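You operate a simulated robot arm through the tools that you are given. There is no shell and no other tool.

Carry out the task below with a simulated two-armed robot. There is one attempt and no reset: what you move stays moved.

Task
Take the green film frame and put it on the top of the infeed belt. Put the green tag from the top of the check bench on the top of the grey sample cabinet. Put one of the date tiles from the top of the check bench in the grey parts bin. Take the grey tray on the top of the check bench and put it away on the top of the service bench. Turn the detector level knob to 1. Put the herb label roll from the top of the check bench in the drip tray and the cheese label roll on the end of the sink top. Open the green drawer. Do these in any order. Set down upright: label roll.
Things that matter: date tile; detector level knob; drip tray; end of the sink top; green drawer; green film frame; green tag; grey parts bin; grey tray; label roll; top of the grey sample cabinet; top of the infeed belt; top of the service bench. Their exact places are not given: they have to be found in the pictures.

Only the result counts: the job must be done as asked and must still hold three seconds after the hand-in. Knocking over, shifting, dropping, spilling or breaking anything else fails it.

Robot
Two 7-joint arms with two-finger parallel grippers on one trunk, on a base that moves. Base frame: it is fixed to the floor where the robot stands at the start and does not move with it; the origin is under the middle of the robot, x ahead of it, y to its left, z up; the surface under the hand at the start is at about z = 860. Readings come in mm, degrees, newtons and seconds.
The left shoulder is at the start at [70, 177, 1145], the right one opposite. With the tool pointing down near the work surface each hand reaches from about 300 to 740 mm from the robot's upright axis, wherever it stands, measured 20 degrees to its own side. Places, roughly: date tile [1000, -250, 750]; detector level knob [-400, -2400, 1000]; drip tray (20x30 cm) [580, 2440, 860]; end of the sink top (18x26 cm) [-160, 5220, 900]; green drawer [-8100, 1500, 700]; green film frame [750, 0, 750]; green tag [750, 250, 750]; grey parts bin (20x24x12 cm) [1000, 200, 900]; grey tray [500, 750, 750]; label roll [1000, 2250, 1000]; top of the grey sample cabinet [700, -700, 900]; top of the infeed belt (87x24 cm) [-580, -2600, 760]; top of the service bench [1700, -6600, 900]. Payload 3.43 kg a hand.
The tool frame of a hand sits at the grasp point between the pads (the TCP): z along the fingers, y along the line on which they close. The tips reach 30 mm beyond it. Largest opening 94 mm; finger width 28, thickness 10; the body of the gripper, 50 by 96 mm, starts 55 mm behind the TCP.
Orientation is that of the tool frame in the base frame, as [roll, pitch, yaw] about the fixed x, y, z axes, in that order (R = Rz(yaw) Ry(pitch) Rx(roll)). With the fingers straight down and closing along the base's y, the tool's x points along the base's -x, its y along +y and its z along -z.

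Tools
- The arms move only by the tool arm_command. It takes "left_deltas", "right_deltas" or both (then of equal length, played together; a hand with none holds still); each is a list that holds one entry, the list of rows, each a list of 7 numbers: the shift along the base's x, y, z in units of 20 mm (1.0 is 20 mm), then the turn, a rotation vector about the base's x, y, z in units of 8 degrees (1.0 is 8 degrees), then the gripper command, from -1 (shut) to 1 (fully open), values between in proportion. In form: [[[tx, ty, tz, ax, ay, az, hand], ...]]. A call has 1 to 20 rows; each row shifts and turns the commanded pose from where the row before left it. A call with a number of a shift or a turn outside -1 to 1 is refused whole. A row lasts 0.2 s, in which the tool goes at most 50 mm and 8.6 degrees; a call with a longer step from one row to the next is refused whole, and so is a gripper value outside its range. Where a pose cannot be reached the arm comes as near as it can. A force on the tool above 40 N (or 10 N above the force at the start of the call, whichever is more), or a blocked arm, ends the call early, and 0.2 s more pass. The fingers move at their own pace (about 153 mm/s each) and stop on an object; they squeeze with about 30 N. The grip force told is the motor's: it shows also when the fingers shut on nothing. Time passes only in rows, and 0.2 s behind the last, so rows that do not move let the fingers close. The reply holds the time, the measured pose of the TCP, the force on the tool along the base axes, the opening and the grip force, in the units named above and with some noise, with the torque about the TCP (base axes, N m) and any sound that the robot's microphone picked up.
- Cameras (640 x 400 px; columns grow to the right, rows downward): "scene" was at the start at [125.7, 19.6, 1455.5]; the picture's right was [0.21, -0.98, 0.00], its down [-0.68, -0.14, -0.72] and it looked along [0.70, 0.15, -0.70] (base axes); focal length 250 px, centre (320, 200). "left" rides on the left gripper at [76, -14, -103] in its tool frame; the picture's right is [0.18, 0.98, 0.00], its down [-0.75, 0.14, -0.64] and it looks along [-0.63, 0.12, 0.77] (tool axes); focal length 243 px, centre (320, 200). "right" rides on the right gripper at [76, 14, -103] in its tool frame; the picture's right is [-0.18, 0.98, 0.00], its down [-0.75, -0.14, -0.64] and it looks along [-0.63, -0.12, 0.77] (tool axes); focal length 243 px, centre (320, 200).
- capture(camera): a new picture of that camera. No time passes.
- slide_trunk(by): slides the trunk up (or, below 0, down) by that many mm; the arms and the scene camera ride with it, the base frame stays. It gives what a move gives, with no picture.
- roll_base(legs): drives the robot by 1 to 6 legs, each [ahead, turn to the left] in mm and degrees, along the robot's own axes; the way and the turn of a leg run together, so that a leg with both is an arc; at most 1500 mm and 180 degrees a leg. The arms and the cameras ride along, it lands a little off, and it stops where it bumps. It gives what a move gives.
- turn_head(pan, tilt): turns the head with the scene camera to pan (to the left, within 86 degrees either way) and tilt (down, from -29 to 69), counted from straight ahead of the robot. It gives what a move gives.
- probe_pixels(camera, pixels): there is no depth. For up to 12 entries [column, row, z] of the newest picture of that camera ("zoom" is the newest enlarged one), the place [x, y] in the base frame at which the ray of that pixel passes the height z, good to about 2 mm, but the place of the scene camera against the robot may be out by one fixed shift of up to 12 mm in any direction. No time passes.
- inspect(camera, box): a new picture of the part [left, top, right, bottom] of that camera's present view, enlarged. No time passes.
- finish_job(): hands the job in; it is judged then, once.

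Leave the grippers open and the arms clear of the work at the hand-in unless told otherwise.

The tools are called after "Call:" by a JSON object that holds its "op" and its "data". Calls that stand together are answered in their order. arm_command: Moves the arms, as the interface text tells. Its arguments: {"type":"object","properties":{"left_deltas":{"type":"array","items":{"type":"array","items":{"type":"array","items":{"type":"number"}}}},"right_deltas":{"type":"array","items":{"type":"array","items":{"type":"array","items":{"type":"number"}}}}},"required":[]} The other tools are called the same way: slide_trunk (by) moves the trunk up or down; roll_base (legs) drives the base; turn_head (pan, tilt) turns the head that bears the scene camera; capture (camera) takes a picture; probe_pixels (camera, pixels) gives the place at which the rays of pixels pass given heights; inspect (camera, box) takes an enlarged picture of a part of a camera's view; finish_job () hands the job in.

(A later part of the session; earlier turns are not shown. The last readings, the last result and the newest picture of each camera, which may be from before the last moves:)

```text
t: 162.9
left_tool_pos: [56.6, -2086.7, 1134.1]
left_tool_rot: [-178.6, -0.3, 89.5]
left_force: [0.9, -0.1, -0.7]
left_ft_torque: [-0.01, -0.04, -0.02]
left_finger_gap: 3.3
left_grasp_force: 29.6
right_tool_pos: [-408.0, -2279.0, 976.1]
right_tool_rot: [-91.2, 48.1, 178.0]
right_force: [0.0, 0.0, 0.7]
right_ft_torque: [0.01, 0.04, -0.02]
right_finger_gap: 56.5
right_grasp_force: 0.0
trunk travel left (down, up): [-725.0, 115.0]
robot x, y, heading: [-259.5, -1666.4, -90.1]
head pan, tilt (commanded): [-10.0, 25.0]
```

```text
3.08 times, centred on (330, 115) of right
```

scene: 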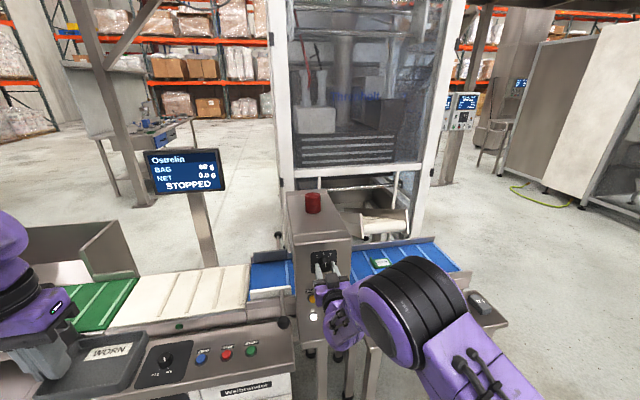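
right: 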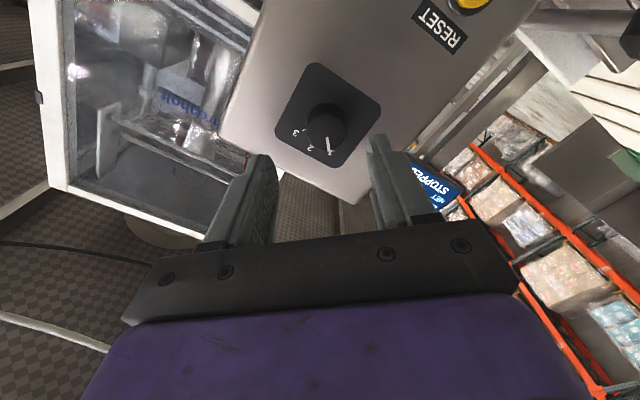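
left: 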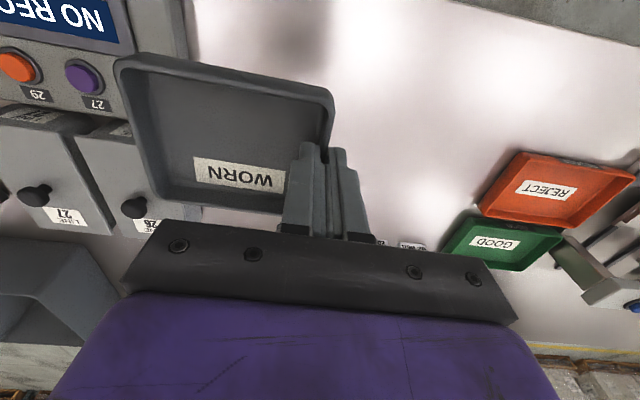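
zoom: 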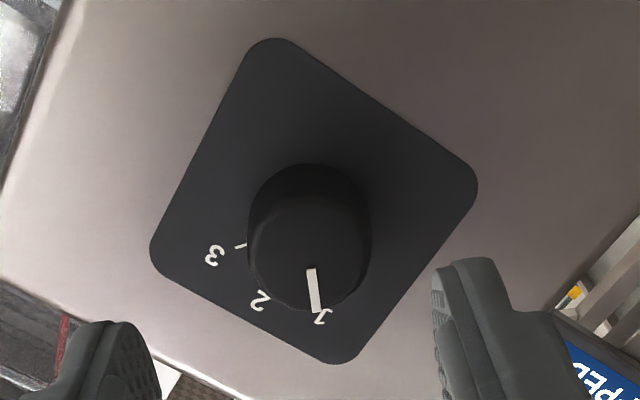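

The pointer is parallel to the "1" tick: the knob is at 1. I back the base off 250 mm and fold the right hand back to pointing down (first undo the roll).

Call:
{"op": "roll_base", "data": {"legs": [[-250, 0]]}}

Call:
{"op": "arm_command", "data": {"right_deltas": [[[0, 0.2, 0.3, 0, -0.85, 0, 0.2], [0, 0.2, 0.3, 0, -0.85, 0, 0.2], [0, 0.2, 0.3, 0, -0.85, 0, 0.2], [0, 0.2, 0.3, 0, -0.85, 0, 0.2], [0, 0.2, 0.3, 0, -0.85, 0, 0.2], [0, 0.2, 0.3, 0, -0.85, 0, 0.2]]]}}

Call:
{"op": "arm_command", "data": {"right_deltas": [[[-0.4, 0.3, 0.4, 0.9, 0, 0, 0.2], [-0.4, 0.3, 0.4, 0.9, 0, 0, 0.2], [-0.4, 0.3, 0.4, 0.9, 0, 0, 0.2], [-0.4, 0.3, 0.4, 0.9, 0, 0, 0.2]]]}}

Call:
{"op": "capture", "data": {"camera": "scene"}}

```text
t: 164.7
left_tool_pos: [55.7, -1839.2, 1134.8]
left_tool_rot: [-178.6, -0.3, 89.3]
left_force: [-0.5, -0.8, -1.2]
left_ft_torque: [-0.01, -0.07, 0.02]
left_finger_gap: 3.4
left_grasp_force: 30.8
right_tool_pos: [-407.4, -2032.5, 981.2]
right_tool_rot: [-90.6, 48.4, 178.6]
right_force: [0.2, 0.6, 0.3]
right_ft_torque: [-0.04, 0.0, -0.01]
right_finger_gap: 56.4
right_grasp_force: 0.1
trunk travel left (down, up): [-725.0, 115.0]
robot x, y, heading: [-257.6, -1415.9, -90.5]
head pan, tilt (commanded): [-10.0, 25.0]
```

```text
t: 166.1
left_tool_pos: [55.7, -1839.3, 1135.0]
left_tool_rot: [-178.6, -0.2, 89.3]
left_force: [1.0, -0.5, -0.9]
left_ft_torque: [-0.02, -0.05, 0.02]
left_finger_gap: 3.4
left_grasp_force: 29.9
right_tool_pos: [-406.3, -2006.3, 1017.7]
right_tool_rot: [-148.1, 88.8, 121.2]
right_force: [0.0, 0.8, -0.9]
right_ft_torque: [0.0, -0.02, 0.0]
right_finger_gap: 56.5
right_grasp_force: 0.2
trunk travel left (down, up): [-725.0, 115.0]
robot x, y, heading: [-255.8, -1413.6, -90.4]
head pan, tilt (commanded): [-10.0, 25.0]
```

```text
t: 167.1
left_tool_pos: [55.4, -1838.1, 1134.4]
left_tool_rot: [-178.6, 0.0, 89.3]
left_force: [-0.6, 0.1, -0.7]
left_ft_torque: [0.01, -0.06, 0.01]
left_finger_gap: 3.3
left_grasp_force: 29.6
right_tool_pos: [-438.3, -1981.5, 1049.3]
right_tool_rot: [-178.2, 60.2, 91.3]
right_force: [-0.7, -0.3, 0.0]
right_ft_torque: [0.01, 0.0, 0.0]
right_finger_gap: 56.2
right_grasp_force: 0.1
trunk travel left (down, up): [-725.0, 115.0]
robot x, y, heading: [-258.5, -1412.9, -90.4]
head pan, tilt (commanded): [-10.0, 25.0]
```

```text
taken
```

scene: 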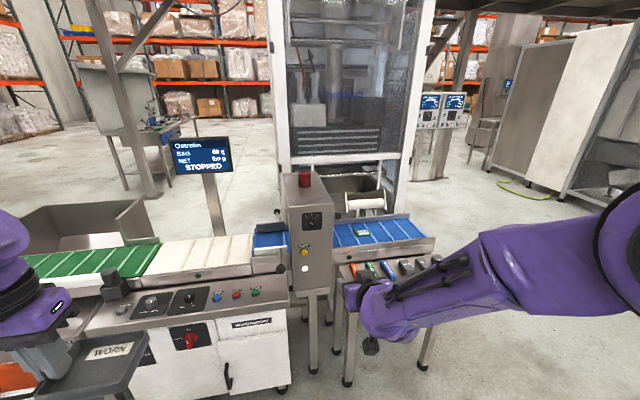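

Smooth. I finish the fold: another ~60° to point down, moving to the robot's right.

Call:
{"op": "arm_command", "data": {"right_deltas": [[[-0.5, 0.2, 0.3, 0.9, 0, 0, 0.2], [-0.5, 0.2, 0.3, 0.9, 0, 0, 0.2], [-0.5, 0.2, 0.3, 0.9, 0, 0, 0.2], [-0.5, 0.2, 0.3, 0.9, 0, 0, 0.2], [-0.5, 0.1, 0.3, 0.9, 0, 0, 0.2], [-0.5, 0.1, 0.3, 0.9, 0, 0, 0.2], [-0.5, 0.1, 0.3, 0.9, 0, 0, 0.2], [-0.5, 0.1, 0.3, 0.9, 0, 0, 0.2], [0, 0, 0, 0.3, 0, 0, 0.2]]]}}

Call:
{"op": "turn_head", "data": {"pan": 20, "tilt": 10}}

Call:
{"op": "capture", "data": {"camera": "scene"}}

Call:
{"op": "turn_head", "data": {"pan": -50, "tilt": 10}}

Call:
{"op": "capture", "data": {"camera": "scene"}}

```text
t: 169.1
left_tool_pos: [55.3, -1839.1, 1134.8]
left_tool_rot: [-178.7, -0.2, 89.3]
left_force: [-0.5, -0.1, -0.6]
left_ft_torque: [0.0, -0.03, 0.01]
left_finger_gap: 3.3
left_grasp_force: 29.6
right_tool_pos: [-518.0, -1958.4, 1097.8]
right_tool_rot: [-179.2, 0.1, 90.7]
right_force: [-0.4, 0.1, 0.9]
right_ft_torque: [0.0, -0.01, 0.01]
right_finger_gap: 56.4
right_grasp_force: 0.0
trunk travel left (down, up): [-725.0, 115.0]
robot x, y, heading: [-254.7, -1415.6, -90.2]
head pan, tilt (commanded): [-10.0, 25.0]
```

```text
t: 170.0
left_tool_pos: [54.5, -1838.5, 1134.5]
left_tool_rot: [-178.6, -0.1, 89.3]
left_force: [-0.2, 0.5, -0.7]
left_ft_torque: [-0.03, -0.04, 0.01]
left_finger_gap: 3.5
left_grasp_force: 30.1
right_tool_pos: [-518.6, -1960.1, 1097.4]
right_tool_rot: [-179.3, 0.2, 90.7]
right_force: [-0.2, 0.4, -0.2]
right_ft_torque: [-0.03, -0.02, 0.02]
right_finger_gap: 57.0
right_grasp_force: 0.1
trunk travel left (down, up): [-725.0, 115.0]
robot x, y, heading: [-258.3, -1415.5, -90.2]
head pan, tilt (commanded): [20.0, 10.0]
```

```text
taken
```

scene: 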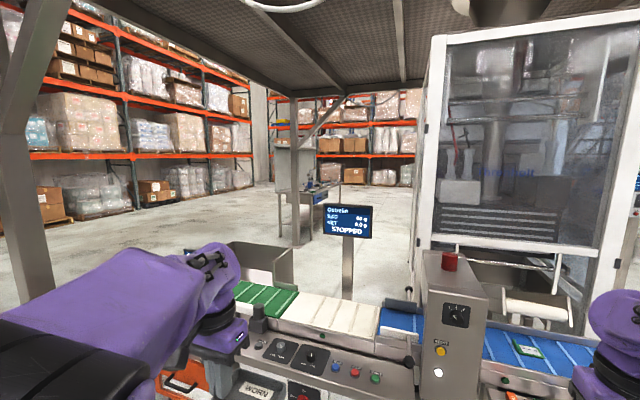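

```text
t: 171.4
left_tool_pos: [54.7, -1838.0, 1133.6]
left_tool_rot: [-178.5, -0.3, 89.3]
left_force: [0.4, 0.2, -1.5]
left_ft_torque: [0.03, -0.03, -0.03]
left_finger_gap: 2.9
left_grasp_force: 30.1
right_tool_pos: [-518.1, -1959.3, 1096.5]
right_tool_rot: [-179.3, 0.2, 90.7]
right_force: [-0.2, 0.7, 0.2]
right_ft_torque: [0.0, 0.03, 0.01]
right_finger_gap: 56.5
right_grasp_force: 0.1
trunk travel left (down, up): [-725.0, 115.0]
robot x, y, heading: [-255.3, -1409.7, -90.1]
head pan, tilt (commanded): [-50.0, 10.0]
```

```text
taken
```

scene: 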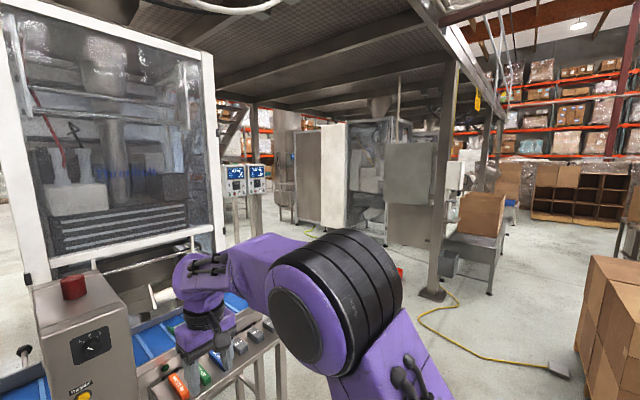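

I look toward the service bench (direction about −69°, 5.5 m away) with a zoomed view to plan the path.

Call:
{"op": "turn_head", "data": {"pan": 25, "tilt": 8}}

Call:
{"op": "inspect", "data": {"camera": "scene", "box": [200, 120, 460, 280]}}

Call:
{"op": "turn_head", "data": {"pan": 75, "tilt": 20}}

Call:
{"op": "capture", "data": {"camera": "scene"}}

```text
t: 172.9
left_tool_pos: [56.5, -1838.2, 1133.4]
left_tool_rot: [-178.6, -0.2, 89.2]
left_force: [-0.3, 0.4, -0.4]
left_ft_torque: [0.02, -0.03, -0.01]
left_finger_gap: 3.0
left_grasp_force: 29.7
right_tool_pos: [-518.6, -1959.1, 1098.1]
right_tool_rot: [-179.2, 0.2, 90.6]
right_force: [1.0, 0.2, 0.5]
right_ft_torque: [0.0, 0.01, 0.0]
right_finger_gap: 56.7
right_grasp_force: 0.2
trunk travel left (down, up): [-725.0, 115.0]
robot x, y, heading: [-257.7, -1415.6, -90.5]
head pan, tilt (commanded): [25.0, 8.0]
```

```text
2.46 times, centred on (330, 200) of scene
```

zoom: 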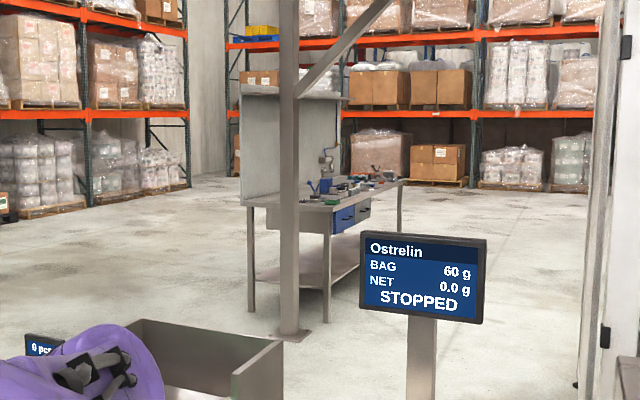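

```text
t: 174.1
left_tool_pos: [55.4, -1839.6, 1134.2]
left_tool_rot: [-178.6, -0.3, 89.2]
left_force: [-0.2, -0.2, -1.2]
left_ft_torque: [0.0, -0.05, 0.01]
left_finger_gap: 3.3
left_grasp_force: 30.3
right_tool_pos: [-518.3, -1960.0, 1098.0]
right_tool_rot: [-179.3, 0.3, 90.6]
right_force: [-0.5, 1.1, 0.2]
right_ft_torque: [0.01, 0.0, -0.01]
right_finger_gap: 56.4
right_grasp_force: 0.0
trunk travel left (down, up): [-725.0, 115.0]
robot x, y, heading: [-258.7, -1413.5, -90.4]
head pan, tilt (commanded): [75.0, 20.0]
```

```text
taken
```

scene: 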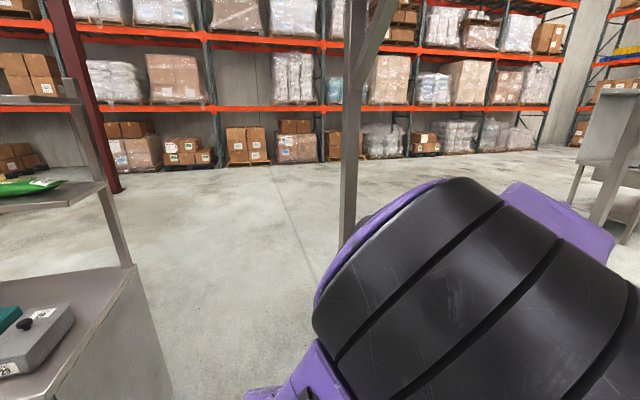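

The service bench stands beyond a mezzanine post, its front facing −x. I look at the corridor to the east before driving.

Call:
{"op": "turn_head", "data": {"pan": 45, "tilt": 25}}

Call:
{"op": "capture", "data": {"camera": "scene"}}

Call:
{"op": "probe_pixels", "data": {"camera": "scene", "pixels": [[60, 300, 0], [200, 250, 0], [320, 250, 0]]}}

```text
t: 175.0
left_tool_pos: [55.8, -1838.7, 1134.1]
left_tool_rot: [-178.6, -0.2, 89.3]
left_force: [0.5, -0.4, -1.7]
left_ft_torque: [0.04, -0.03, -0.04]
left_finger_gap: 3.3
left_grasp_force: 30.3
right_tool_pos: [-517.6, -1958.9, 1098.0]
right_tool_rot: [-179.3, 0.2, 90.7]
right_force: [1.1, 0.1, -0.1]
right_ft_torque: [-0.01, 0.0, 0.02]
right_finger_gap: 56.2
right_grasp_force: 0.0
trunk travel left (down, up): [-725.0, 115.0]
robot x, y, heading: [-255.6, -1414.7, -90.3]
head pan, tilt (commanded): [45.0, 25.0]
```

```text
taken
```

scene: 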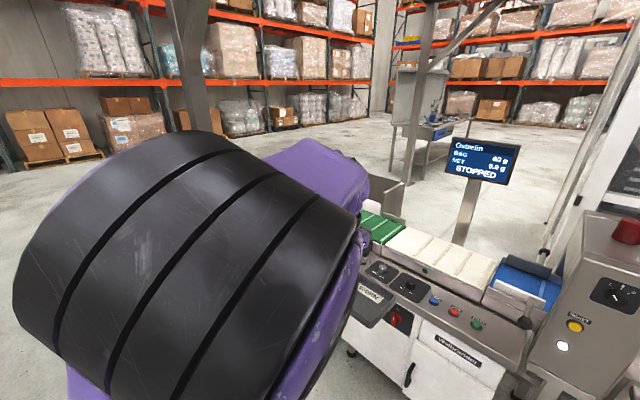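

```text
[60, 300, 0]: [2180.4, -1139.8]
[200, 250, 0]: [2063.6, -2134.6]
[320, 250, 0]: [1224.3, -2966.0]
```

I turn the robot left 75° (to about heading −15°) in place; its arms clear the cabinet. Then look ahead.

Call:
{"op": "roll_base", "data": {"legs": [[0, 75]]}}

Call:
{"op": "turn_head", "data": {"pan": 0, "tilt": 20}}

Call:
{"op": "capture", "data": {"camera": "scene"}}

Call:
{"op": "turn_head", "data": {"pan": -45, "tilt": 20}}

Call:
{"op": "capture", "data": {"camera": "scene"}}

```text
t: 178.7
left_tool_pos: [235.1, -1226.9, 1135.0]
left_tool_rot: [-178.5, -0.2, 163.9]
left_force: [0.9, 0.9, -0.7]
left_ft_torque: [0.07, -0.04, 0.03]
left_finger_gap: 3.2
left_grasp_force: 29.6
right_tool_pos: [198.8, -1812.1, 1097.8]
right_tool_rot: [-179.3, 0.1, 165.3]
right_force: [0.4, 0.1, 0.6]
right_ft_torque: [0.01, 0.01, 0.01]
right_finger_gap: 56.3
right_grasp_force: 0.0
trunk travel left (down, up): [-725.0, 115.0]
robot x, y, heading: [-254.5, -1412.8, -15.6]
head pan, tilt (commanded): [45.0, 25.0]
```

```text
t: 179.8
left_tool_pos: [235.3, -1226.5, 1135.0]
left_tool_rot: [-178.5, -0.2, 164.0]
left_force: [-0.2, 0.2, -1.4]
left_ft_torque: [0.05, 0.0, 0.02]
left_finger_gap: 3.1
left_grasp_force: 30.0
right_tool_pos: [198.2, -1811.9, 1099.3]
right_tool_rot: [-179.2, 0.2, 165.3]
right_force: [-0.5, -0.4, 0.3]
right_ft_torque: [0.01, -0.02, -0.01]
right_finger_gap: 56.6
right_grasp_force: 0.1
trunk travel left (down, up): [-725.0, 115.0]
robot x, y, heading: [-260.2, -1413.2, -16.1]
head pan, tilt (commanded): [0.0, 20.0]
```

```text
taken
```

scene: 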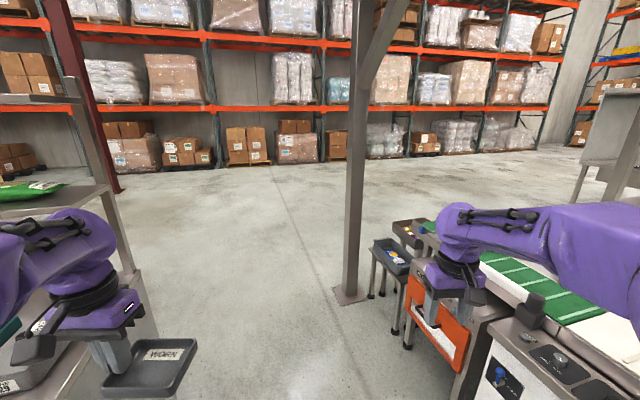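

```text
t: 180.9
left_tool_pos: [235.4, -1227.7, 1134.5]
left_tool_rot: [-178.6, -0.2, 163.9]
left_force: [0.4, -0.6, -0.7]
left_ft_torque: [0.03, 0.0, 0.0]
left_finger_gap: 3.1
left_grasp_force: 30.0
right_tool_pos: [199.2, -1811.2, 1098.0]
right_tool_rot: [-179.2, 0.2, 165.2]
right_force: [-0.4, 0.1, 0.4]
right_ft_torque: [-0.02, -0.01, 0.0]
right_finger_gap: 56.4
right_grasp_force: 0.1
trunk travel left (down, up): [-725.0, 115.0]
robot x, y, heading: [-256.8, -1412.6, -15.9]
head pan, tilt (commanded): [-45.0, 20.0]
```

```text
taken
```

scene: 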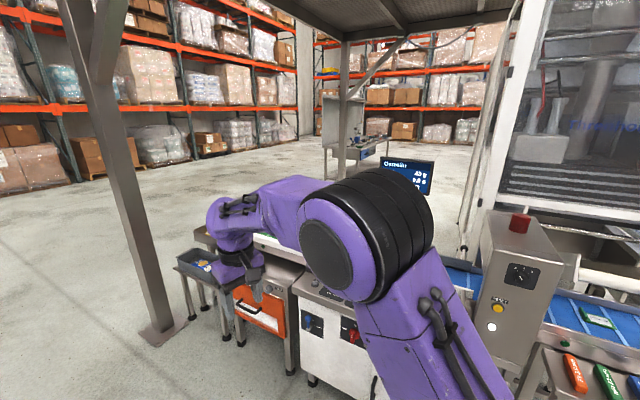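

The post stands at about (1430,−2065); I pass between it and the cabinet along y≈−1560. Drive to (600,−1560), then (2100,−1560).

Call:
{"op": "roll_base", "data": {"legs": [[0, 6], [869, 0], [0, 10]]}}

Call:
{"op": "turn_head", "data": {"pan": 0, "tilt": 25}}

Call:
{"op": "capture", "data": {"camera": "scene"}}

Call:
{"op": "turn_head", "data": {"pan": 50, "tilt": 25}}

Call:
{"op": "capture", "data": {"camera": "scene"}}

```text
t: 186.7
left_tool_pos: [1018.1, -1238.5, 1134.0]
left_tool_rot: [-178.6, -0.2, -179.6]
left_force: [-1.2, -0.4, -1.4]
left_ft_torque: [0.04, -0.02, 0.02]
left_finger_gap: 3.4
left_grasp_force: 30.0
right_tool_pos: [1149.4, -1810.8, 1097.9]
right_tool_rot: [-179.3, 0.1, -178.2]
right_force: [-0.1, -0.5, 0.3]
right_ft_torque: [-0.01, -0.02, 0.0]
right_finger_gap: 56.3
right_grasp_force: 0.1
trunk travel left (down, up): [-725.0, 115.0]
robot x, y, heading: [602.7, -1555.9, 0.7]
head pan, tilt (commanded): [-45.0, 20.0]
```

```text
t: 187.8
left_tool_pos: [1018.4, -1238.4, 1133.9]
left_tool_rot: [-178.5, -0.2, -179.6]
left_force: [-0.6, -0.1, -1.8]
left_ft_torque: [0.07, 0.0, 0.01]
left_finger_gap: 3.1
left_grasp_force: 30.0
right_tool_pos: [1148.9, -1809.8, 1098.3]
right_tool_rot: [-179.2, 0.1, -178.3]
right_force: [-0.2, 0.1, 0.0]
right_ft_torque: [0.0, 0.01, 0.0]
right_finger_gap: 56.2
right_grasp_force: 0.1
trunk travel left (down, up): [-725.0, 115.0]
robot x, y, heading: [599.1, -1558.2, 0.5]
head pan, tilt (commanded): [0.0, 25.0]
```

```text
taken
```

scene: 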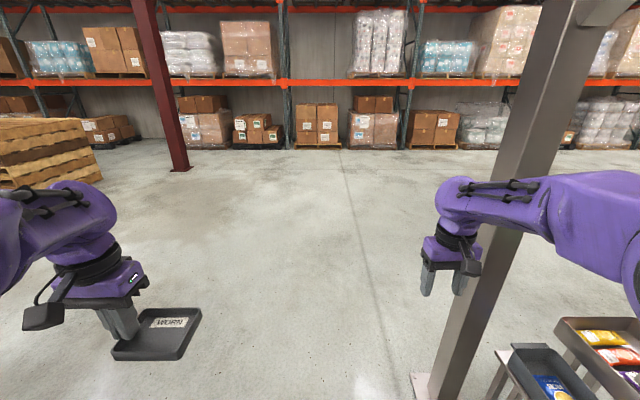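

```text
t: 189.0
left_tool_pos: [1018.2, -1238.1, 1134.7]
left_tool_rot: [-178.6, -0.2, -179.8]
left_force: [-0.3, 0.5, -1.4]
left_ft_torque: [0.03, 0.02, -0.02]
left_finger_gap: 3.1
left_grasp_force: 29.6
right_tool_pos: [1149.0, -1809.6, 1097.3]
right_tool_rot: [-179.3, 0.3, -178.4]
right_force: [0.4, -0.6, 0.5]
right_ft_torque: [0.01, 0.05, 0.0]
right_finger_gap: 56.6
right_grasp_force: 0.1
trunk travel left (down, up): [-725.0, 115.0]
robot x, y, heading: [598.1, -1561.6, 0.7]
head pan, tilt (commanded): [50.0, 25.0]
```

```text
taken
```

scene: 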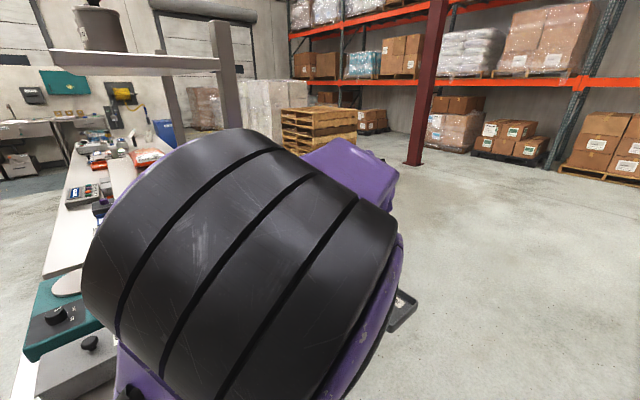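

Elbows are folded up and inside; widest are the hands. I steer slightly left (+2°) to keep clear of the post and drive 1500 mm east.

Call:
{"op": "roll_base", "data": {"legs": [[0, 2], [1500, 0], [0, -93]]}}

Call:
{"op": "turn_head", "data": {"pan": -10, "tilt": 15}}

Call:
{"op": "capture", "data": {"camera": "scene"}}

```text
t: 200.9
left_tool_pos: [2437.3, -1910.2, 1134.0]
left_tool_rot: [-178.5, -0.1, 89.6]
left_force: [-0.6, -0.3, -1.0]
left_ft_torque: [0.01, -0.02, 0.05]
left_finger_gap: 3.2
left_grasp_force: 30.1
right_tool_pos: [1864.3, -2035.0, 1099.2]
right_tool_rot: [-179.3, 0.1, 91.1]
right_force: [-0.7, 0.7, 0.8]
right_ft_torque: [0.0, -0.01, 0.0]
right_finger_gap: 56.4
right_grasp_force: 0.0
trunk travel left (down, up): [-725.0, 115.0]
robot x, y, heading: [2122.5, -1487.9, -90.3]
head pan, tilt (commanded): [50.0, 25.0]
```

```text
t: 202.2
left_tool_pos: [2436.2, -1909.9, 1134.4]
left_tool_rot: [-178.4, -0.2, 89.7]
left_force: [0.2, 0.1, -0.7]
left_ft_torque: [-0.03, -0.06, 0.01]
left_finger_gap: 3.0
left_grasp_force: 30.5
right_tool_pos: [1863.7, -2034.6, 1097.6]
right_tool_rot: [-179.4, 0.1, 91.1]
right_force: [-0.3, -0.2, 1.0]
right_ft_torque: [-0.02, 0.06, -0.01]
right_finger_gap: 56.3
right_grasp_force: 0.1
trunk travel left (down, up): [-725.0, 115.0]
robot x, y, heading: [2125.4, -1487.7, -90.0]
head pan, tilt (commanded): [-10.0, 15.0]
```

```text
taken
```

scene: 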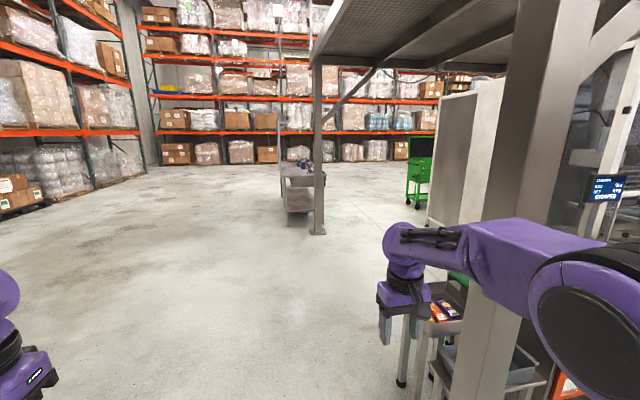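

I zoom on the service bench from here.

Call:
{"op": "inspect", "data": {"camera": "scene", "box": [240, 120, 400, 250]}}

Call:
{"op": "probe_pixels", "data": {"camera": "scene", "pixels": [[318, 234, 0], [292, 223, 0], [408, 205, 0], [430, 222, 0]]}}

```text
3.08 times, centred on (320, 185) of scene
```

zoom: 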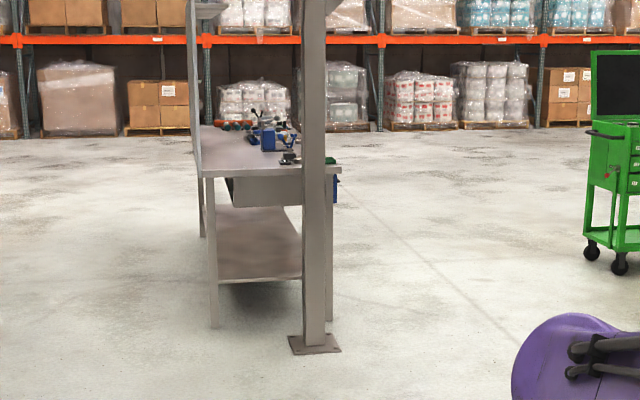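

```text
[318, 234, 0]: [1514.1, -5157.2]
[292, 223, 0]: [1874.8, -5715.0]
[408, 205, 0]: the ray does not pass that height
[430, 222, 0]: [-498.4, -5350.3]
```

The near-left part of the bench top is free; tools and a vise lie further in. The front side faces −x. I drive south along x≈2120 and then cross between the posts toward (880,−4350).

Call:
{"op": "roll_base", "data": {"legs": [[1050, 0], [1050, 0], [0, -58.6]]}}

Call:
{"op": "turn_head", "data": {"pan": 0, "tilt": 20}}

Call:
{"op": "capture", "data": {"camera": "scene"}}

```text
t: 215.3
left_tool_pos: [1941.1, -4096.2, 1133.4]
left_tool_rot: [-178.5, -0.3, 31.4]
left_force: [-0.4, -0.2, -1.1]
left_ft_torque: [-0.07, -0.04, 0.01]
left_finger_gap: 3.1
left_grasp_force: 30.1
right_tool_pos: [1534.3, -3673.2, 1097.8]
right_tool_rot: [-179.3, 0.1, 32.9]
right_force: [-0.5, 0.3, -0.2]
right_ft_torque: [-0.02, 0.01, -0.01]
right_finger_gap: 56.4
right_grasp_force: 0.0
trunk travel left (down, up): [-725.0, 115.0]
robot x, y, heading: [2133.7, -3605.2, -148.3]
head pan, tilt (commanded): [-10.0, 15.0]
```

```text
t: 216.0
left_tool_pos: [1941.3, -4096.0, 1133.5]
left_tool_rot: [-178.5, -0.2, 31.5]
left_force: [-0.1, -0.3, -0.9]
left_ft_torque: [-0.04, -0.02, 0.04]
left_finger_gap: 3.1
left_grasp_force: 30.1
right_tool_pos: [1534.2, -3673.4, 1098.6]
right_tool_rot: [-179.3, 0.2, 32.8]
right_force: [-0.2, -0.5, 1.3]
right_ft_torque: [0.0, 0.0, -0.02]
right_finger_gap: 56.3
right_grasp_force: 0.1
trunk travel left (down, up): [-725.0, 115.0]
robot x, y, heading: [2134.0, -3611.2, -148.3]
head pan, tilt (commanded): [0.0, 20.0]
```

```text
taken
```

scene: 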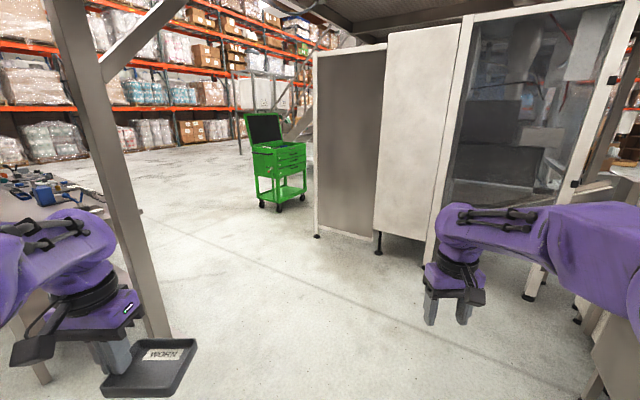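

Call:
{"op": "probe_pixels", "data": {"camera": "scene", "pixels": [[160, 338, 0], [317, 236, 0], [378, 254, 0], [430, 278, 0], [530, 298, 0], [45, 380, 0], [590, 355, 0], [280, 210, 0]]}}

Call:
{"op": "inspect", "data": {"camera": "scene", "box": [0, 140, 200, 400]}}

```text
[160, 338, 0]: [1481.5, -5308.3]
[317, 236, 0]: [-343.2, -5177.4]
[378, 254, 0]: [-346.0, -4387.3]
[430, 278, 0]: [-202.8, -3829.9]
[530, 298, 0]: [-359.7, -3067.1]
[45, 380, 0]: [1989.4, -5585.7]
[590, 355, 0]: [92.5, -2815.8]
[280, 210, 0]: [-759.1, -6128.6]
```

```text
1.54 times, centred on (100, 270) of scene
```

zoom: 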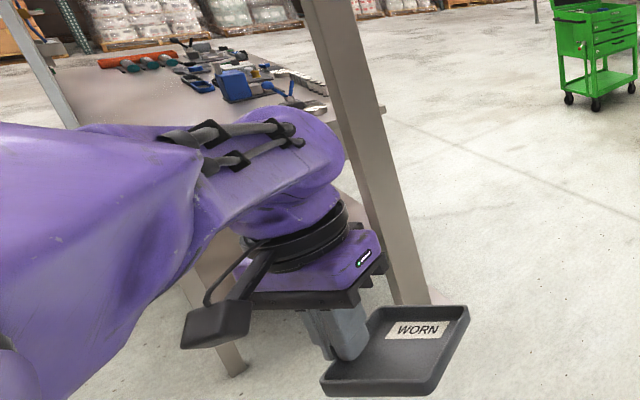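

The way is clear: post at (1480,−5300), cabinets at x<−200. I drive 1450 mm to about (900,−4370), then turn to heading −90° and advance.

Call:
{"op": "roll_base", "data": {"legs": [[1450, 0], [0, 58.3], [1000, 0], [0, 60]]}}

Call:
{"op": "turn_head", "data": {"pan": 0, "tilt": 25}}

Call:
{"op": "capture", "data": {"camera": "scene"}}

```text
t: 233.0
left_tool_pos: [1444.2, -5327.5, 1133.8]
left_tool_rot: [-178.3, -0.1, 147.1]
left_force: [-0.7, -1.8, -1.2]
left_ft_torque: [0.1, -0.1, 0.0]
left_finger_gap: 3.5
left_grasp_force: 30.1
right_tool_pos: [1242.7, -5874.8, 1097.9]
right_tool_rot: [-179.2, 0.3, 148.9]
right_force: [0.7, 0.1, -0.2]
right_ft_torque: [-0.05, -0.02, -0.01]
right_finger_gap: 56.3
right_grasp_force: 0.1
trunk travel left (down, up): [-725.0, 115.0]
robot x, y, heading: [919.6, -5369.1, -32.5]
head pan, tilt (commanded): [0.0, 20.0]
stopped in leg 4: the force on the tool passed its limit at 43 N (the readings are from after the stop); the commanded pose is now the measured one
```

```text
t: 233.7
left_tool_pos: [1443.1, -5328.6, 1132.7]
left_tool_rot: [-178.3, -0.1, 147.1]
left_force: [-0.1, 0.2, -2.3]
left_ft_torque: [0.1, -0.09, 0.05]
left_finger_gap: 3.4
left_grasp_force: 29.6
right_tool_pos: [1242.5, -5875.6, 1098.5]
right_tool_rot: [-179.2, 0.3, 148.9]
right_force: [0.2, -0.5, 0.6]
right_ft_torque: [0.01, -0.02, -0.02]
right_finger_gap: 56.3
right_grasp_force: 0.0
trunk travel left (down, up): [-725.0, 115.0]
robot x, y, heading: [919.7, -5365.7, -32.3]
head pan, tilt (commanded): [0.0, 25.0]
```

```text
taken
```

scene: 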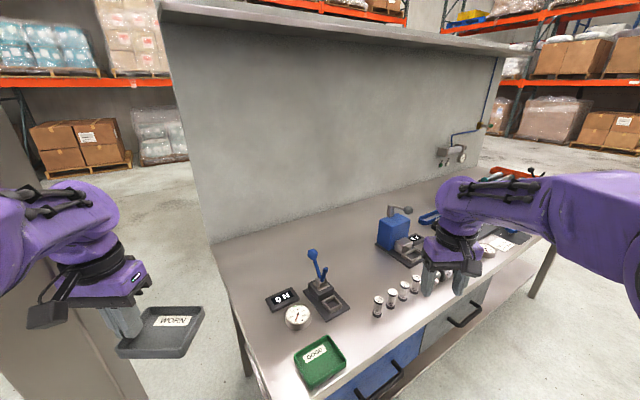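

The left hand touched the mezzanine post while turning (I turned too early); it stopped at once, the tray is still held. I undo the turn (−58°) to the heading I came with.

Call:
{"op": "roll_base", "data": {"legs": [[0, -30]]}}

Call:
{"op": "capture", "data": {"camera": "left"}}

Call:
{"op": "capture", "data": {"camera": "scene"}}

```text
t: 235.5
left_tool_pos: [1392.4, -5594.2, 1133.0]
left_tool_rot: [-178.4, -0.1, 117.2]
left_force: [-0.3, -0.1, -1.0]
left_ft_torque: [0.01, -0.03, 0.01]
left_finger_gap: 3.0
left_grasp_force: 30.3
right_tool_pos: [944.4, -5968.6, 1099.0]
right_tool_rot: [-179.2, 0.2, 119.0]
right_force: [-0.2, 0.6, 0.7]
right_ft_torque: [-0.04, -0.02, -0.02]
right_finger_gap: 56.5
right_grasp_force: 0.1
trunk travel left (down, up): [-725.0, 115.0]
robot x, y, heading: [919.0, -5367.2, -62.0]
head pan, tilt (commanded): [0.0, 25.0]
```

```text
taken
```

left: 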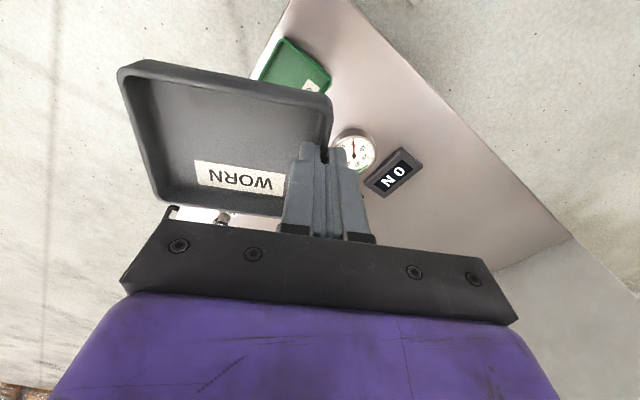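

```text
taken
```

scene: 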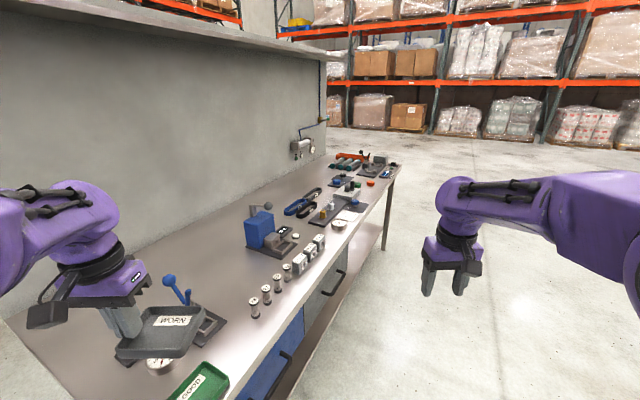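

The tray is intact. I probe bench positions (z≈900) to find a free spot for the tray.

Call:
{"op": "probe_pixels", "data": {"camera": "scene", "pixels": [[8, 320, 900], [200, 217, 900], [130, 262, 900], [210, 310, 900], [185, 305, 900], [248, 245, 900], [255, 315, 900], [230, 372, 900], [200, 390, 900], [300, 305, 900], [180, 275, 900], [215, 255, 900]]}}

Call:
{"op": "probe_pixels", "data": {"camera": "left", "pixels": [[570, 238, 900], [450, 105, 900], [345, 0, 900], [350, 150, 900], [385, 190, 900], [420, 165, 900], [395, 150, 900], [495, 270, 900]]}}

```text
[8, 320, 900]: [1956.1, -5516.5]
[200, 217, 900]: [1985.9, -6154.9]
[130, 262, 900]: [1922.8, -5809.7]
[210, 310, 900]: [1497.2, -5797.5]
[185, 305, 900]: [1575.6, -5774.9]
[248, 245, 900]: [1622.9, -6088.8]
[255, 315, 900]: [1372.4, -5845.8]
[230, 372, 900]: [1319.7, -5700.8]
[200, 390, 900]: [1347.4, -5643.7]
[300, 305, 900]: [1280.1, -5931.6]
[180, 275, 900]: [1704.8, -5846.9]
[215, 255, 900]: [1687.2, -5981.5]
```

```text
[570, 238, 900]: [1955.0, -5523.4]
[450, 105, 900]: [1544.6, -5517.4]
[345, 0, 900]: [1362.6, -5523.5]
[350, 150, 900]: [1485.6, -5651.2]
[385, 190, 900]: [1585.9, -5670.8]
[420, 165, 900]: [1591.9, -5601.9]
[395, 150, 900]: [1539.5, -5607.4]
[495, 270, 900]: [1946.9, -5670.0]
```

The bench spans x≈1260–1955, near end y≈−5520. I raise the trunk by 100 mm for clearance, go further south to y≈−5920 and then face +x.

Call:
{"op": "slide_trunk", "data": {"by": 100}}

Call:
{"op": "roll_base", "data": {"legs": [[0, -28], [550, 0]]}}

Call:
{"op": "turn_head", "data": {"pan": 60, "tilt": 40}}

Call:
{"op": "capture", "data": {"camera": "scene"}}

```text
t: 236.8
left_tool_pos: [1392.0, -5596.3, 1232.9]
left_tool_rot: [-178.3, -0.1, 117.2]
left_force: [0.3, -0.6, -1.3]
left_ft_torque: [-0.01, -0.06, 0.02]
left_finger_gap: 3.1
left_grasp_force: 29.8
right_tool_pos: [945.3, -5969.0, 1198.8]
right_tool_rot: [-179.2, 0.1, 118.9]
right_force: [0.1, -0.8, -0.5]
right_ft_torque: [-0.01, 0.01, 0.01]
right_finger_gap: 56.5
right_grasp_force: 0.0
trunk travel left (down, up): [-825.0, 15.0]
robot x, y, heading: [921.1, -5360.7, -62.3]
head pan, tilt (commanded): [0.0, 25.0]
```

```text
t: 241.4
left_tool_pos: [1226.7, -6340.0, 1233.0]
left_tool_rot: [-178.3, 0.0, 89.2]
left_force: [-0.7, 0.0, -2.2]
left_ft_torque: [-0.01, -0.04, -0.06]
left_finger_gap: 3.4
left_grasp_force: 29.9
right_tool_pos: [655.3, -6459.4, 1198.9]
right_tool_rot: [-179.2, 0.3, 90.8]
right_force: [-0.9, 0.3, -0.2]
right_ft_torque: [0.03, -0.02, 0.05]
right_finger_gap: 56.6
right_grasp_force: 0.1
trunk travel left (down, up): [-825.0, 15.0]
robot x, y, heading: [922.7, -5915.2, -90.0]
head pan, tilt (commanded): [0.0, 25.0]
```

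```text
t: 242.7
left_tool_pos: [1226.4, -6342.4, 1233.1]
left_tool_rot: [-178.2, -0.1, 89.0]
left_force: [-0.2, -0.7, -0.9]
left_ft_torque: [0.02, -0.06, 0.02]
left_finger_gap: 3.0
left_grasp_force: 30.7
right_tool_pos: [655.0, -6460.2, 1198.7]
right_tool_rot: [-179.2, 0.4, 90.8]
right_force: [-0.8, -0.2, 0.5]
right_ft_torque: [-0.02, -0.05, 0.01]
right_finger_gap: 56.6
right_grasp_force: 0.1
trunk travel left (down, up): [-825.0, 15.0]
robot x, y, heading: [920.9, -5914.7, -90.4]
head pan, tilt (commanded): [60.0, 40.0]
```

```text
taken
```

scene: 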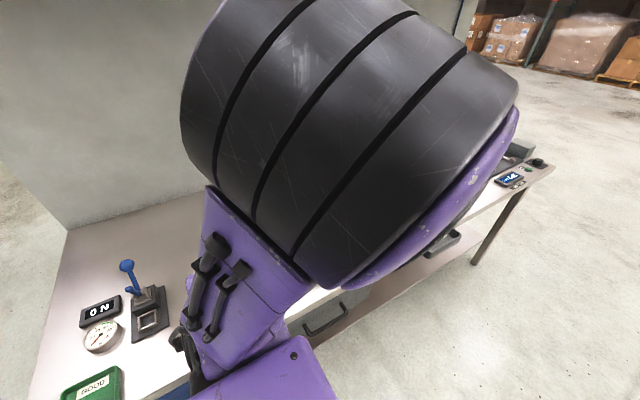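

I turn left 90° to face the bench and look down at it.

Call:
{"op": "roll_base", "data": {"legs": [[0, 90]]}}

Call:
{"op": "turn_head", "data": {"pan": 0, "tilt": 45}}

Call:
{"op": "capture", "data": {"camera": "scene"}}

Call:
{"op": "capture", "data": {"camera": "left"}}

```text
t: 247.0
left_tool_pos: [1339.9, -5602.0, 1233.9]
left_tool_rot: [-178.3, -0.2, 179.6]
left_force: [-0.1, -0.3, -1.0]
left_ft_torque: [0.06, -0.01, 0.02]
left_finger_gap: 3.2
left_grasp_force: 30.6
right_tool_pos: [1463.0, -6172.5, 1198.3]
right_tool_rot: [-179.3, 0.3, -178.7]
right_force: [-0.1, -0.2, -0.2]
right_ft_torque: [0.01, 0.02, -0.04]
right_finger_gap: 56.5
right_grasp_force: 0.1
trunk travel left (down, up): [-825.0, 15.0]
robot x, y, heading: [915.3, -5913.2, 0.2]
head pan, tilt (commanded): [60.0, 40.0]
```

```text
t: 248.3
left_tool_pos: [1340.3, -5602.4, 1234.6]
left_tool_rot: [-178.3, -0.1, 179.6]
left_force: [-0.6, -0.5, -0.7]
left_ft_torque: [0.04, 0.04, -0.02]
left_finger_gap: 3.1
left_grasp_force: 30.3
right_tool_pos: [1462.0, -6172.0, 1198.7]
right_tool_rot: [-179.1, 0.2, -178.8]
right_force: [0.3, 0.5, 0.3]
right_ft_torque: [-0.01, 0.01, -0.01]
right_finger_gap: 56.4
right_grasp_force: 0.0
trunk travel left (down, up): [-825.0, 15.0]
robot x, y, heading: [915.6, -5913.5, -0.1]
head pan, tilt (commanded): [0.0, 45.0]
```

```text
taken
```

scene: 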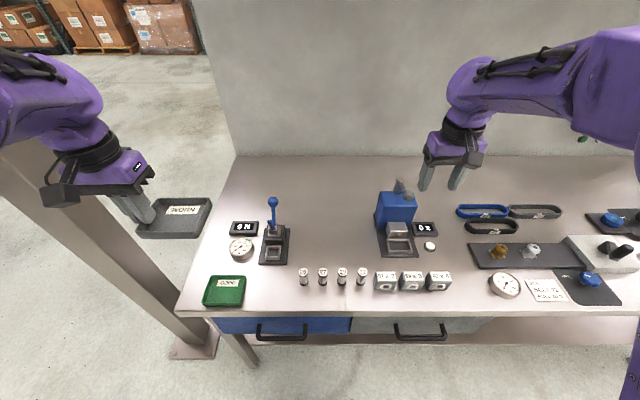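

```text
taken
```

left: 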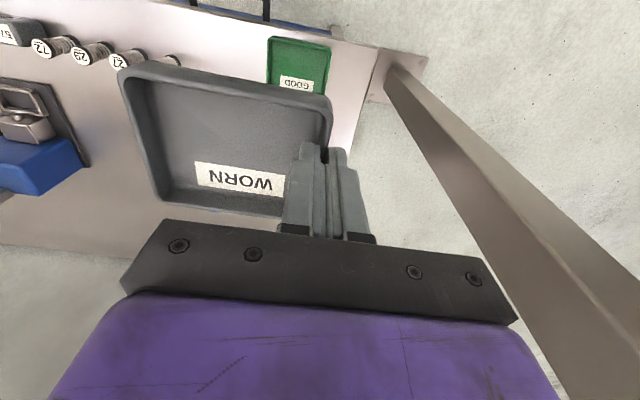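

A clear gap lies between the joystick (273,245) and the blue press (395,235), behind the spools. I probe it.

Call:
{"op": "probe_pixels", "data": {"camera": "scene", "pixels": [[292, 225, 900], [292, 262, 900], [373, 255, 900], [375, 215, 900], [335, 230, 900], [332, 268, 900], [303, 284, 900], [290, 306, 900], [205, 345, 0], [180, 310, 900], [237, 155, 900]]}}

```text
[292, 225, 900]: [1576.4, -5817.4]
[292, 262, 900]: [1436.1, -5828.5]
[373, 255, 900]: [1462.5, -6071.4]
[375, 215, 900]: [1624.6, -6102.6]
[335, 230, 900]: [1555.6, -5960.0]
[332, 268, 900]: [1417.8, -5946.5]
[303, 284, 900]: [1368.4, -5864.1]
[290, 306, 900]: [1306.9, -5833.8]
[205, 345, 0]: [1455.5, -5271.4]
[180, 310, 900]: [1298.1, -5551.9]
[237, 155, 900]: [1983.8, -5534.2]
```

The free spot is x 1440–1900, y −5828…−6071. To place with the left hand on its own side, I shift the robot 170 mm to the right (turn −90°, ahead 170, turn +90°).

Call:
{"op": "roll_base", "data": {"legs": [[0, -90], [170, 0], [0, 90], [40, 0]]}}

Call:
{"op": "capture", "data": {"camera": "scene"}}

```text
t: 257.9
left_tool_pos: [1367.6, -5771.5, 1237.4]
left_tool_rot: [-178.3, 0.5, 179.6]
left_force: [-0.8, 0.3, -0.4]
left_ft_torque: [0.07, -0.08, -0.01]
left_finger_gap: 3.1
left_grasp_force: 30.1
right_tool_pos: [1492.7, -6341.2, 1203.6]
right_tool_rot: [-179.2, 0.8, -178.6]
right_force: [-1.3, 0.0, -0.2]
right_ft_torque: [-0.01, -0.09, 0.0]
right_finger_gap: 56.0
right_grasp_force: 0.1
trunk travel left (down, up): [-825.0, 15.0]
robot x, y, heading: [953.5, -6083.7, 0.4]
head pan, tilt (commanded): [0.0, 45.0]
```

```text
taken
```

scene: 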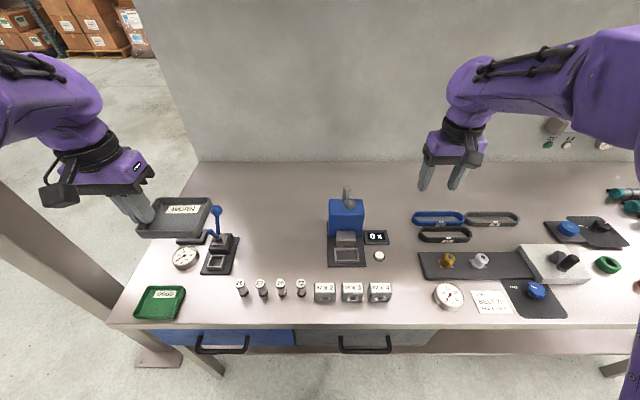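

I move the tray over the free spot at (1530,−5900) at this height.

Call:
{"op": "arm_command", "data": {"left_deltas": [[[0.905, -0.717, 0, 0, 0, 0, -1], [0.905, -0.717, 0, 0, 0, 0, -1], [0.905, -0.717, 0, 0, 0, 0, -1], [0.905, -0.717, 0, 0, 0, 0, -1], [0.905, -0.717, 0, 0, 0, 0, -1], [0.905, -0.717, 0, 0, 0, 0, -1], [0.905, -0.717, 0, 0, 0, 0, -1], [0.905, -0.717, 0, 0, 0, 0, -1], [0.905, -0.717, 0, 0, 0, 0, -1], [0, 0, 0, 0, 0, 0, -1]]]}}

Call:
{"op": "capture", "data": {"camera": "left"}}

Call:
{"op": "capture", "data": {"camera": "scene"}}

```text
t: 260.1
left_tool_pos: [1541.6, -5899.7, 1233.7]
left_tool_rot: [-178.2, 0.0, 179.7]
left_force: [-1.3, 1.3, -0.5]
left_ft_torque: [0.09, 0.05, 0.01]
left_finger_gap: 3.2
left_grasp_force: 30.5
right_tool_pos: [1501.3, -6342.2, 1198.7]
right_tool_rot: [-179.2, 0.2, -178.7]
right_force: [0.0, 0.3, 0.6]
right_ft_torque: [-0.03, -0.02, -0.03]
right_finger_gap: 56.3
right_grasp_force: 0.1
trunk travel left (down, up): [-825.0, 15.0]
robot x, y, heading: [956.1, -6086.0, 0.3]
head pan, tilt (commanded): [0.0, 45.0]
```

```text
taken
```

left: 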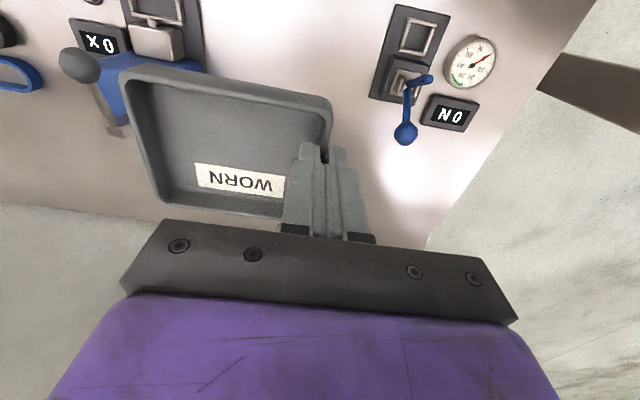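

```text
taken
```

scene: 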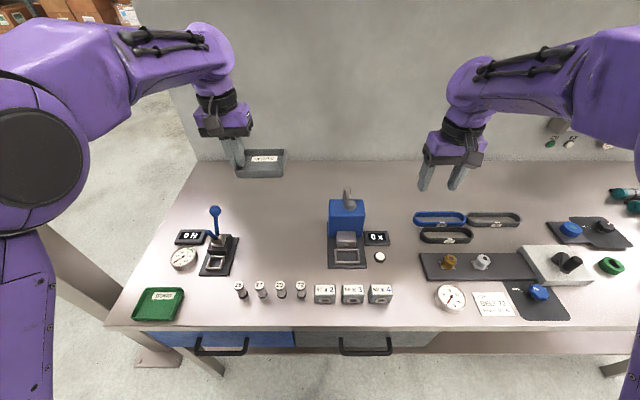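

I lower the trunk 100 mm and look again from nearer.

Call:
{"op": "slide_trunk", "data": {"by": -100}}

Call:
{"op": "capture", "data": {"camera": "left"}}

Call:
{"op": "capture", "data": {"camera": "scene"}}

```text
t: 261.4
left_tool_pos: [1540.0, -5898.9, 1133.9]
left_tool_rot: [-178.3, 0.1, 179.5]
left_force: [0.2, -0.1, -0.6]
left_ft_torque: [0.04, 0.01, 0.01]
left_finger_gap: 3.2
left_grasp_force: 30.0
right_tool_pos: [1503.2, -6341.8, 1099.6]
right_tool_rot: [-179.2, 0.3, -178.6]
right_force: [-0.3, -0.4, 0.1]
right_ft_torque: [-0.01, 0.02, 0.02]
right_finger_gap: 56.1
right_grasp_force: 0.1
trunk travel left (down, up): [-725.0, 115.0]
robot x, y, heading: [955.2, -6084.7, 0.2]
head pan, tilt (commanded): [0.0, 45.0]
```

```text
taken
```

left: 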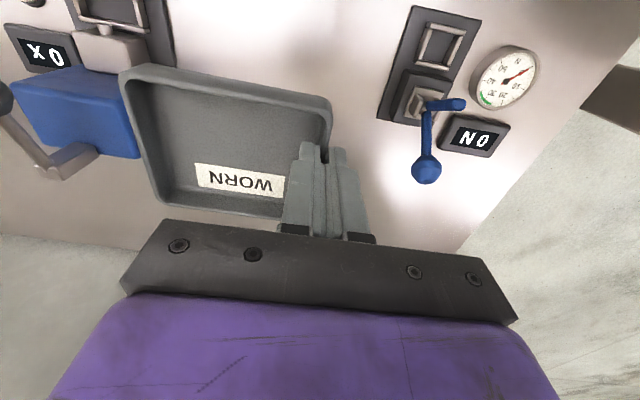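

```text
taken
```

scene: 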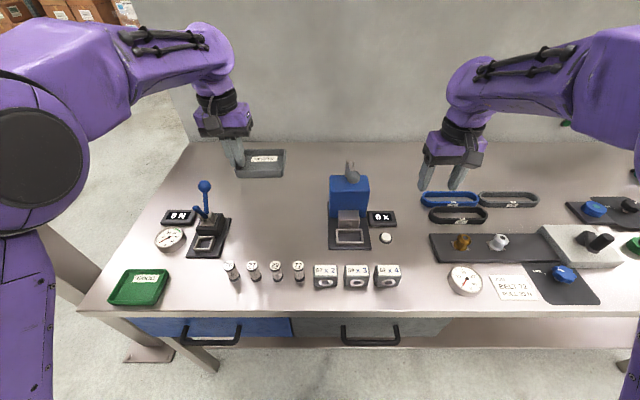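

Call:
{"op": "probe_pixels", "data": {"camera": "left", "pixels": [[176, 60, 903], [165, 5, 903], [378, 118, 903], [412, 8, 903], [138, 155, 1000], [138, 155, 950], [425, 165, 950], [420, 165, 1050], [465, 245, 900]]}}

```text
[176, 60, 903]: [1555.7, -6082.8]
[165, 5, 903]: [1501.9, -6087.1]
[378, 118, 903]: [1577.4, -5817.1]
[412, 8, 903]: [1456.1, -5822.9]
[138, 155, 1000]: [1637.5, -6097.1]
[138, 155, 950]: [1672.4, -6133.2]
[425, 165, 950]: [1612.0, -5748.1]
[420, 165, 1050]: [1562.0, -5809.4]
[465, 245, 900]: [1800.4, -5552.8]
```

Margins are good. I shift y by −15 mm, level the 1.7° roll and lower to z≈972.

Call:
{"op": "arm_command", "data": {"left_deltas": [[[0, -0.4, 0, 0.07, 0, 0, -1], [0, -0.35, 0, 0.07, 0, 0, -1], [0, 0, -0.9, 0.07, 0, 0, -1], [0, 0, -0.9, 0, 0, 0, -1], [0, 0, -0.9, 0, 0, 0, -1], [0, 0, -0.9, 0, 0, 0, -1], [0, 0, -0.9, 0, 0, 0, -1], [0, 0, -0.9, 0, 0, 0, -1], [0, 0, -0.9, 0, 0, 0, -1], [0, 0, -0.9, 0, 0, 0, -1], [0, 0, -0.9, 0, 0, 0, -1], [0, 0, 0, 0, 0, 0, -1]]]}}

Call:
{"op": "capture", "data": {"camera": "left"}}

Call:
{"op": "capture", "data": {"camera": "scene"}}

```text
t: 264.0
left_tool_pos: [1540.3, -5914.4, 972.3]
left_tool_rot: [-179.9, 0.0, 179.6]
left_force: [-1.1, -1.1, -0.6]
left_ft_torque: [0.05, 0.03, 0.0]
left_finger_gap: 3.1
left_grasp_force: 29.9
right_tool_pos: [1502.6, -6340.7, 1099.5]
right_tool_rot: [-179.2, 0.4, -178.7]
right_force: [0.0, 0.7, 0.1]
right_ft_torque: [-0.02, -0.04, 0.0]
right_finger_gap: 56.4
right_grasp_force: 0.1
trunk travel left (down, up): [-725.0, 115.0]
robot x, y, heading: [957.2, -6089.2, 0.4]
head pan, tilt (commanded): [0.0, 45.0]
```

```text
taken
```

left: 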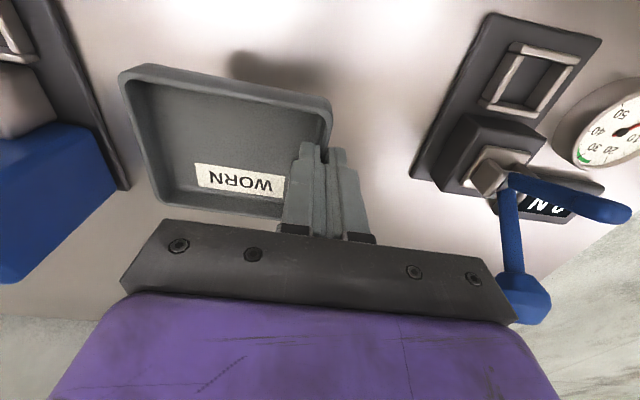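

```text
taken
```

scene: 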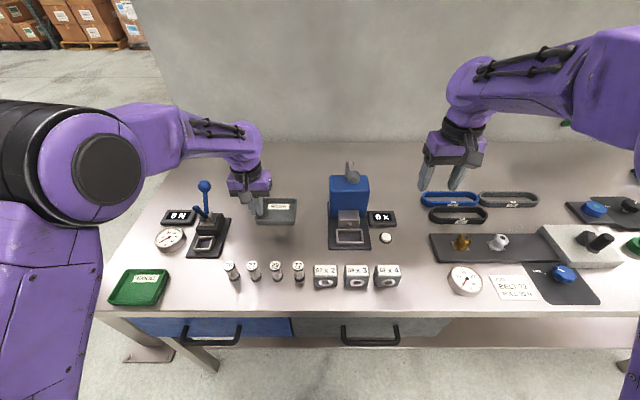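

I check the joystick ball's place relative to the gripper with this new view.

Call:
{"op": "probe_pixels", "data": {"camera": "left", "pixels": [[530, 300, 980], [530, 300, 1000], [530, 300, 1020], [530, 300, 1040], [440, 165, 903], [425, 180, 903]]}}

```text
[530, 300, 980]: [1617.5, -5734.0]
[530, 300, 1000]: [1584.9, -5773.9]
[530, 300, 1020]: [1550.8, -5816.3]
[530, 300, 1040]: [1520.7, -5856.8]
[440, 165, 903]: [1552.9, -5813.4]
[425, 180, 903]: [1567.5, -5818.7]
```

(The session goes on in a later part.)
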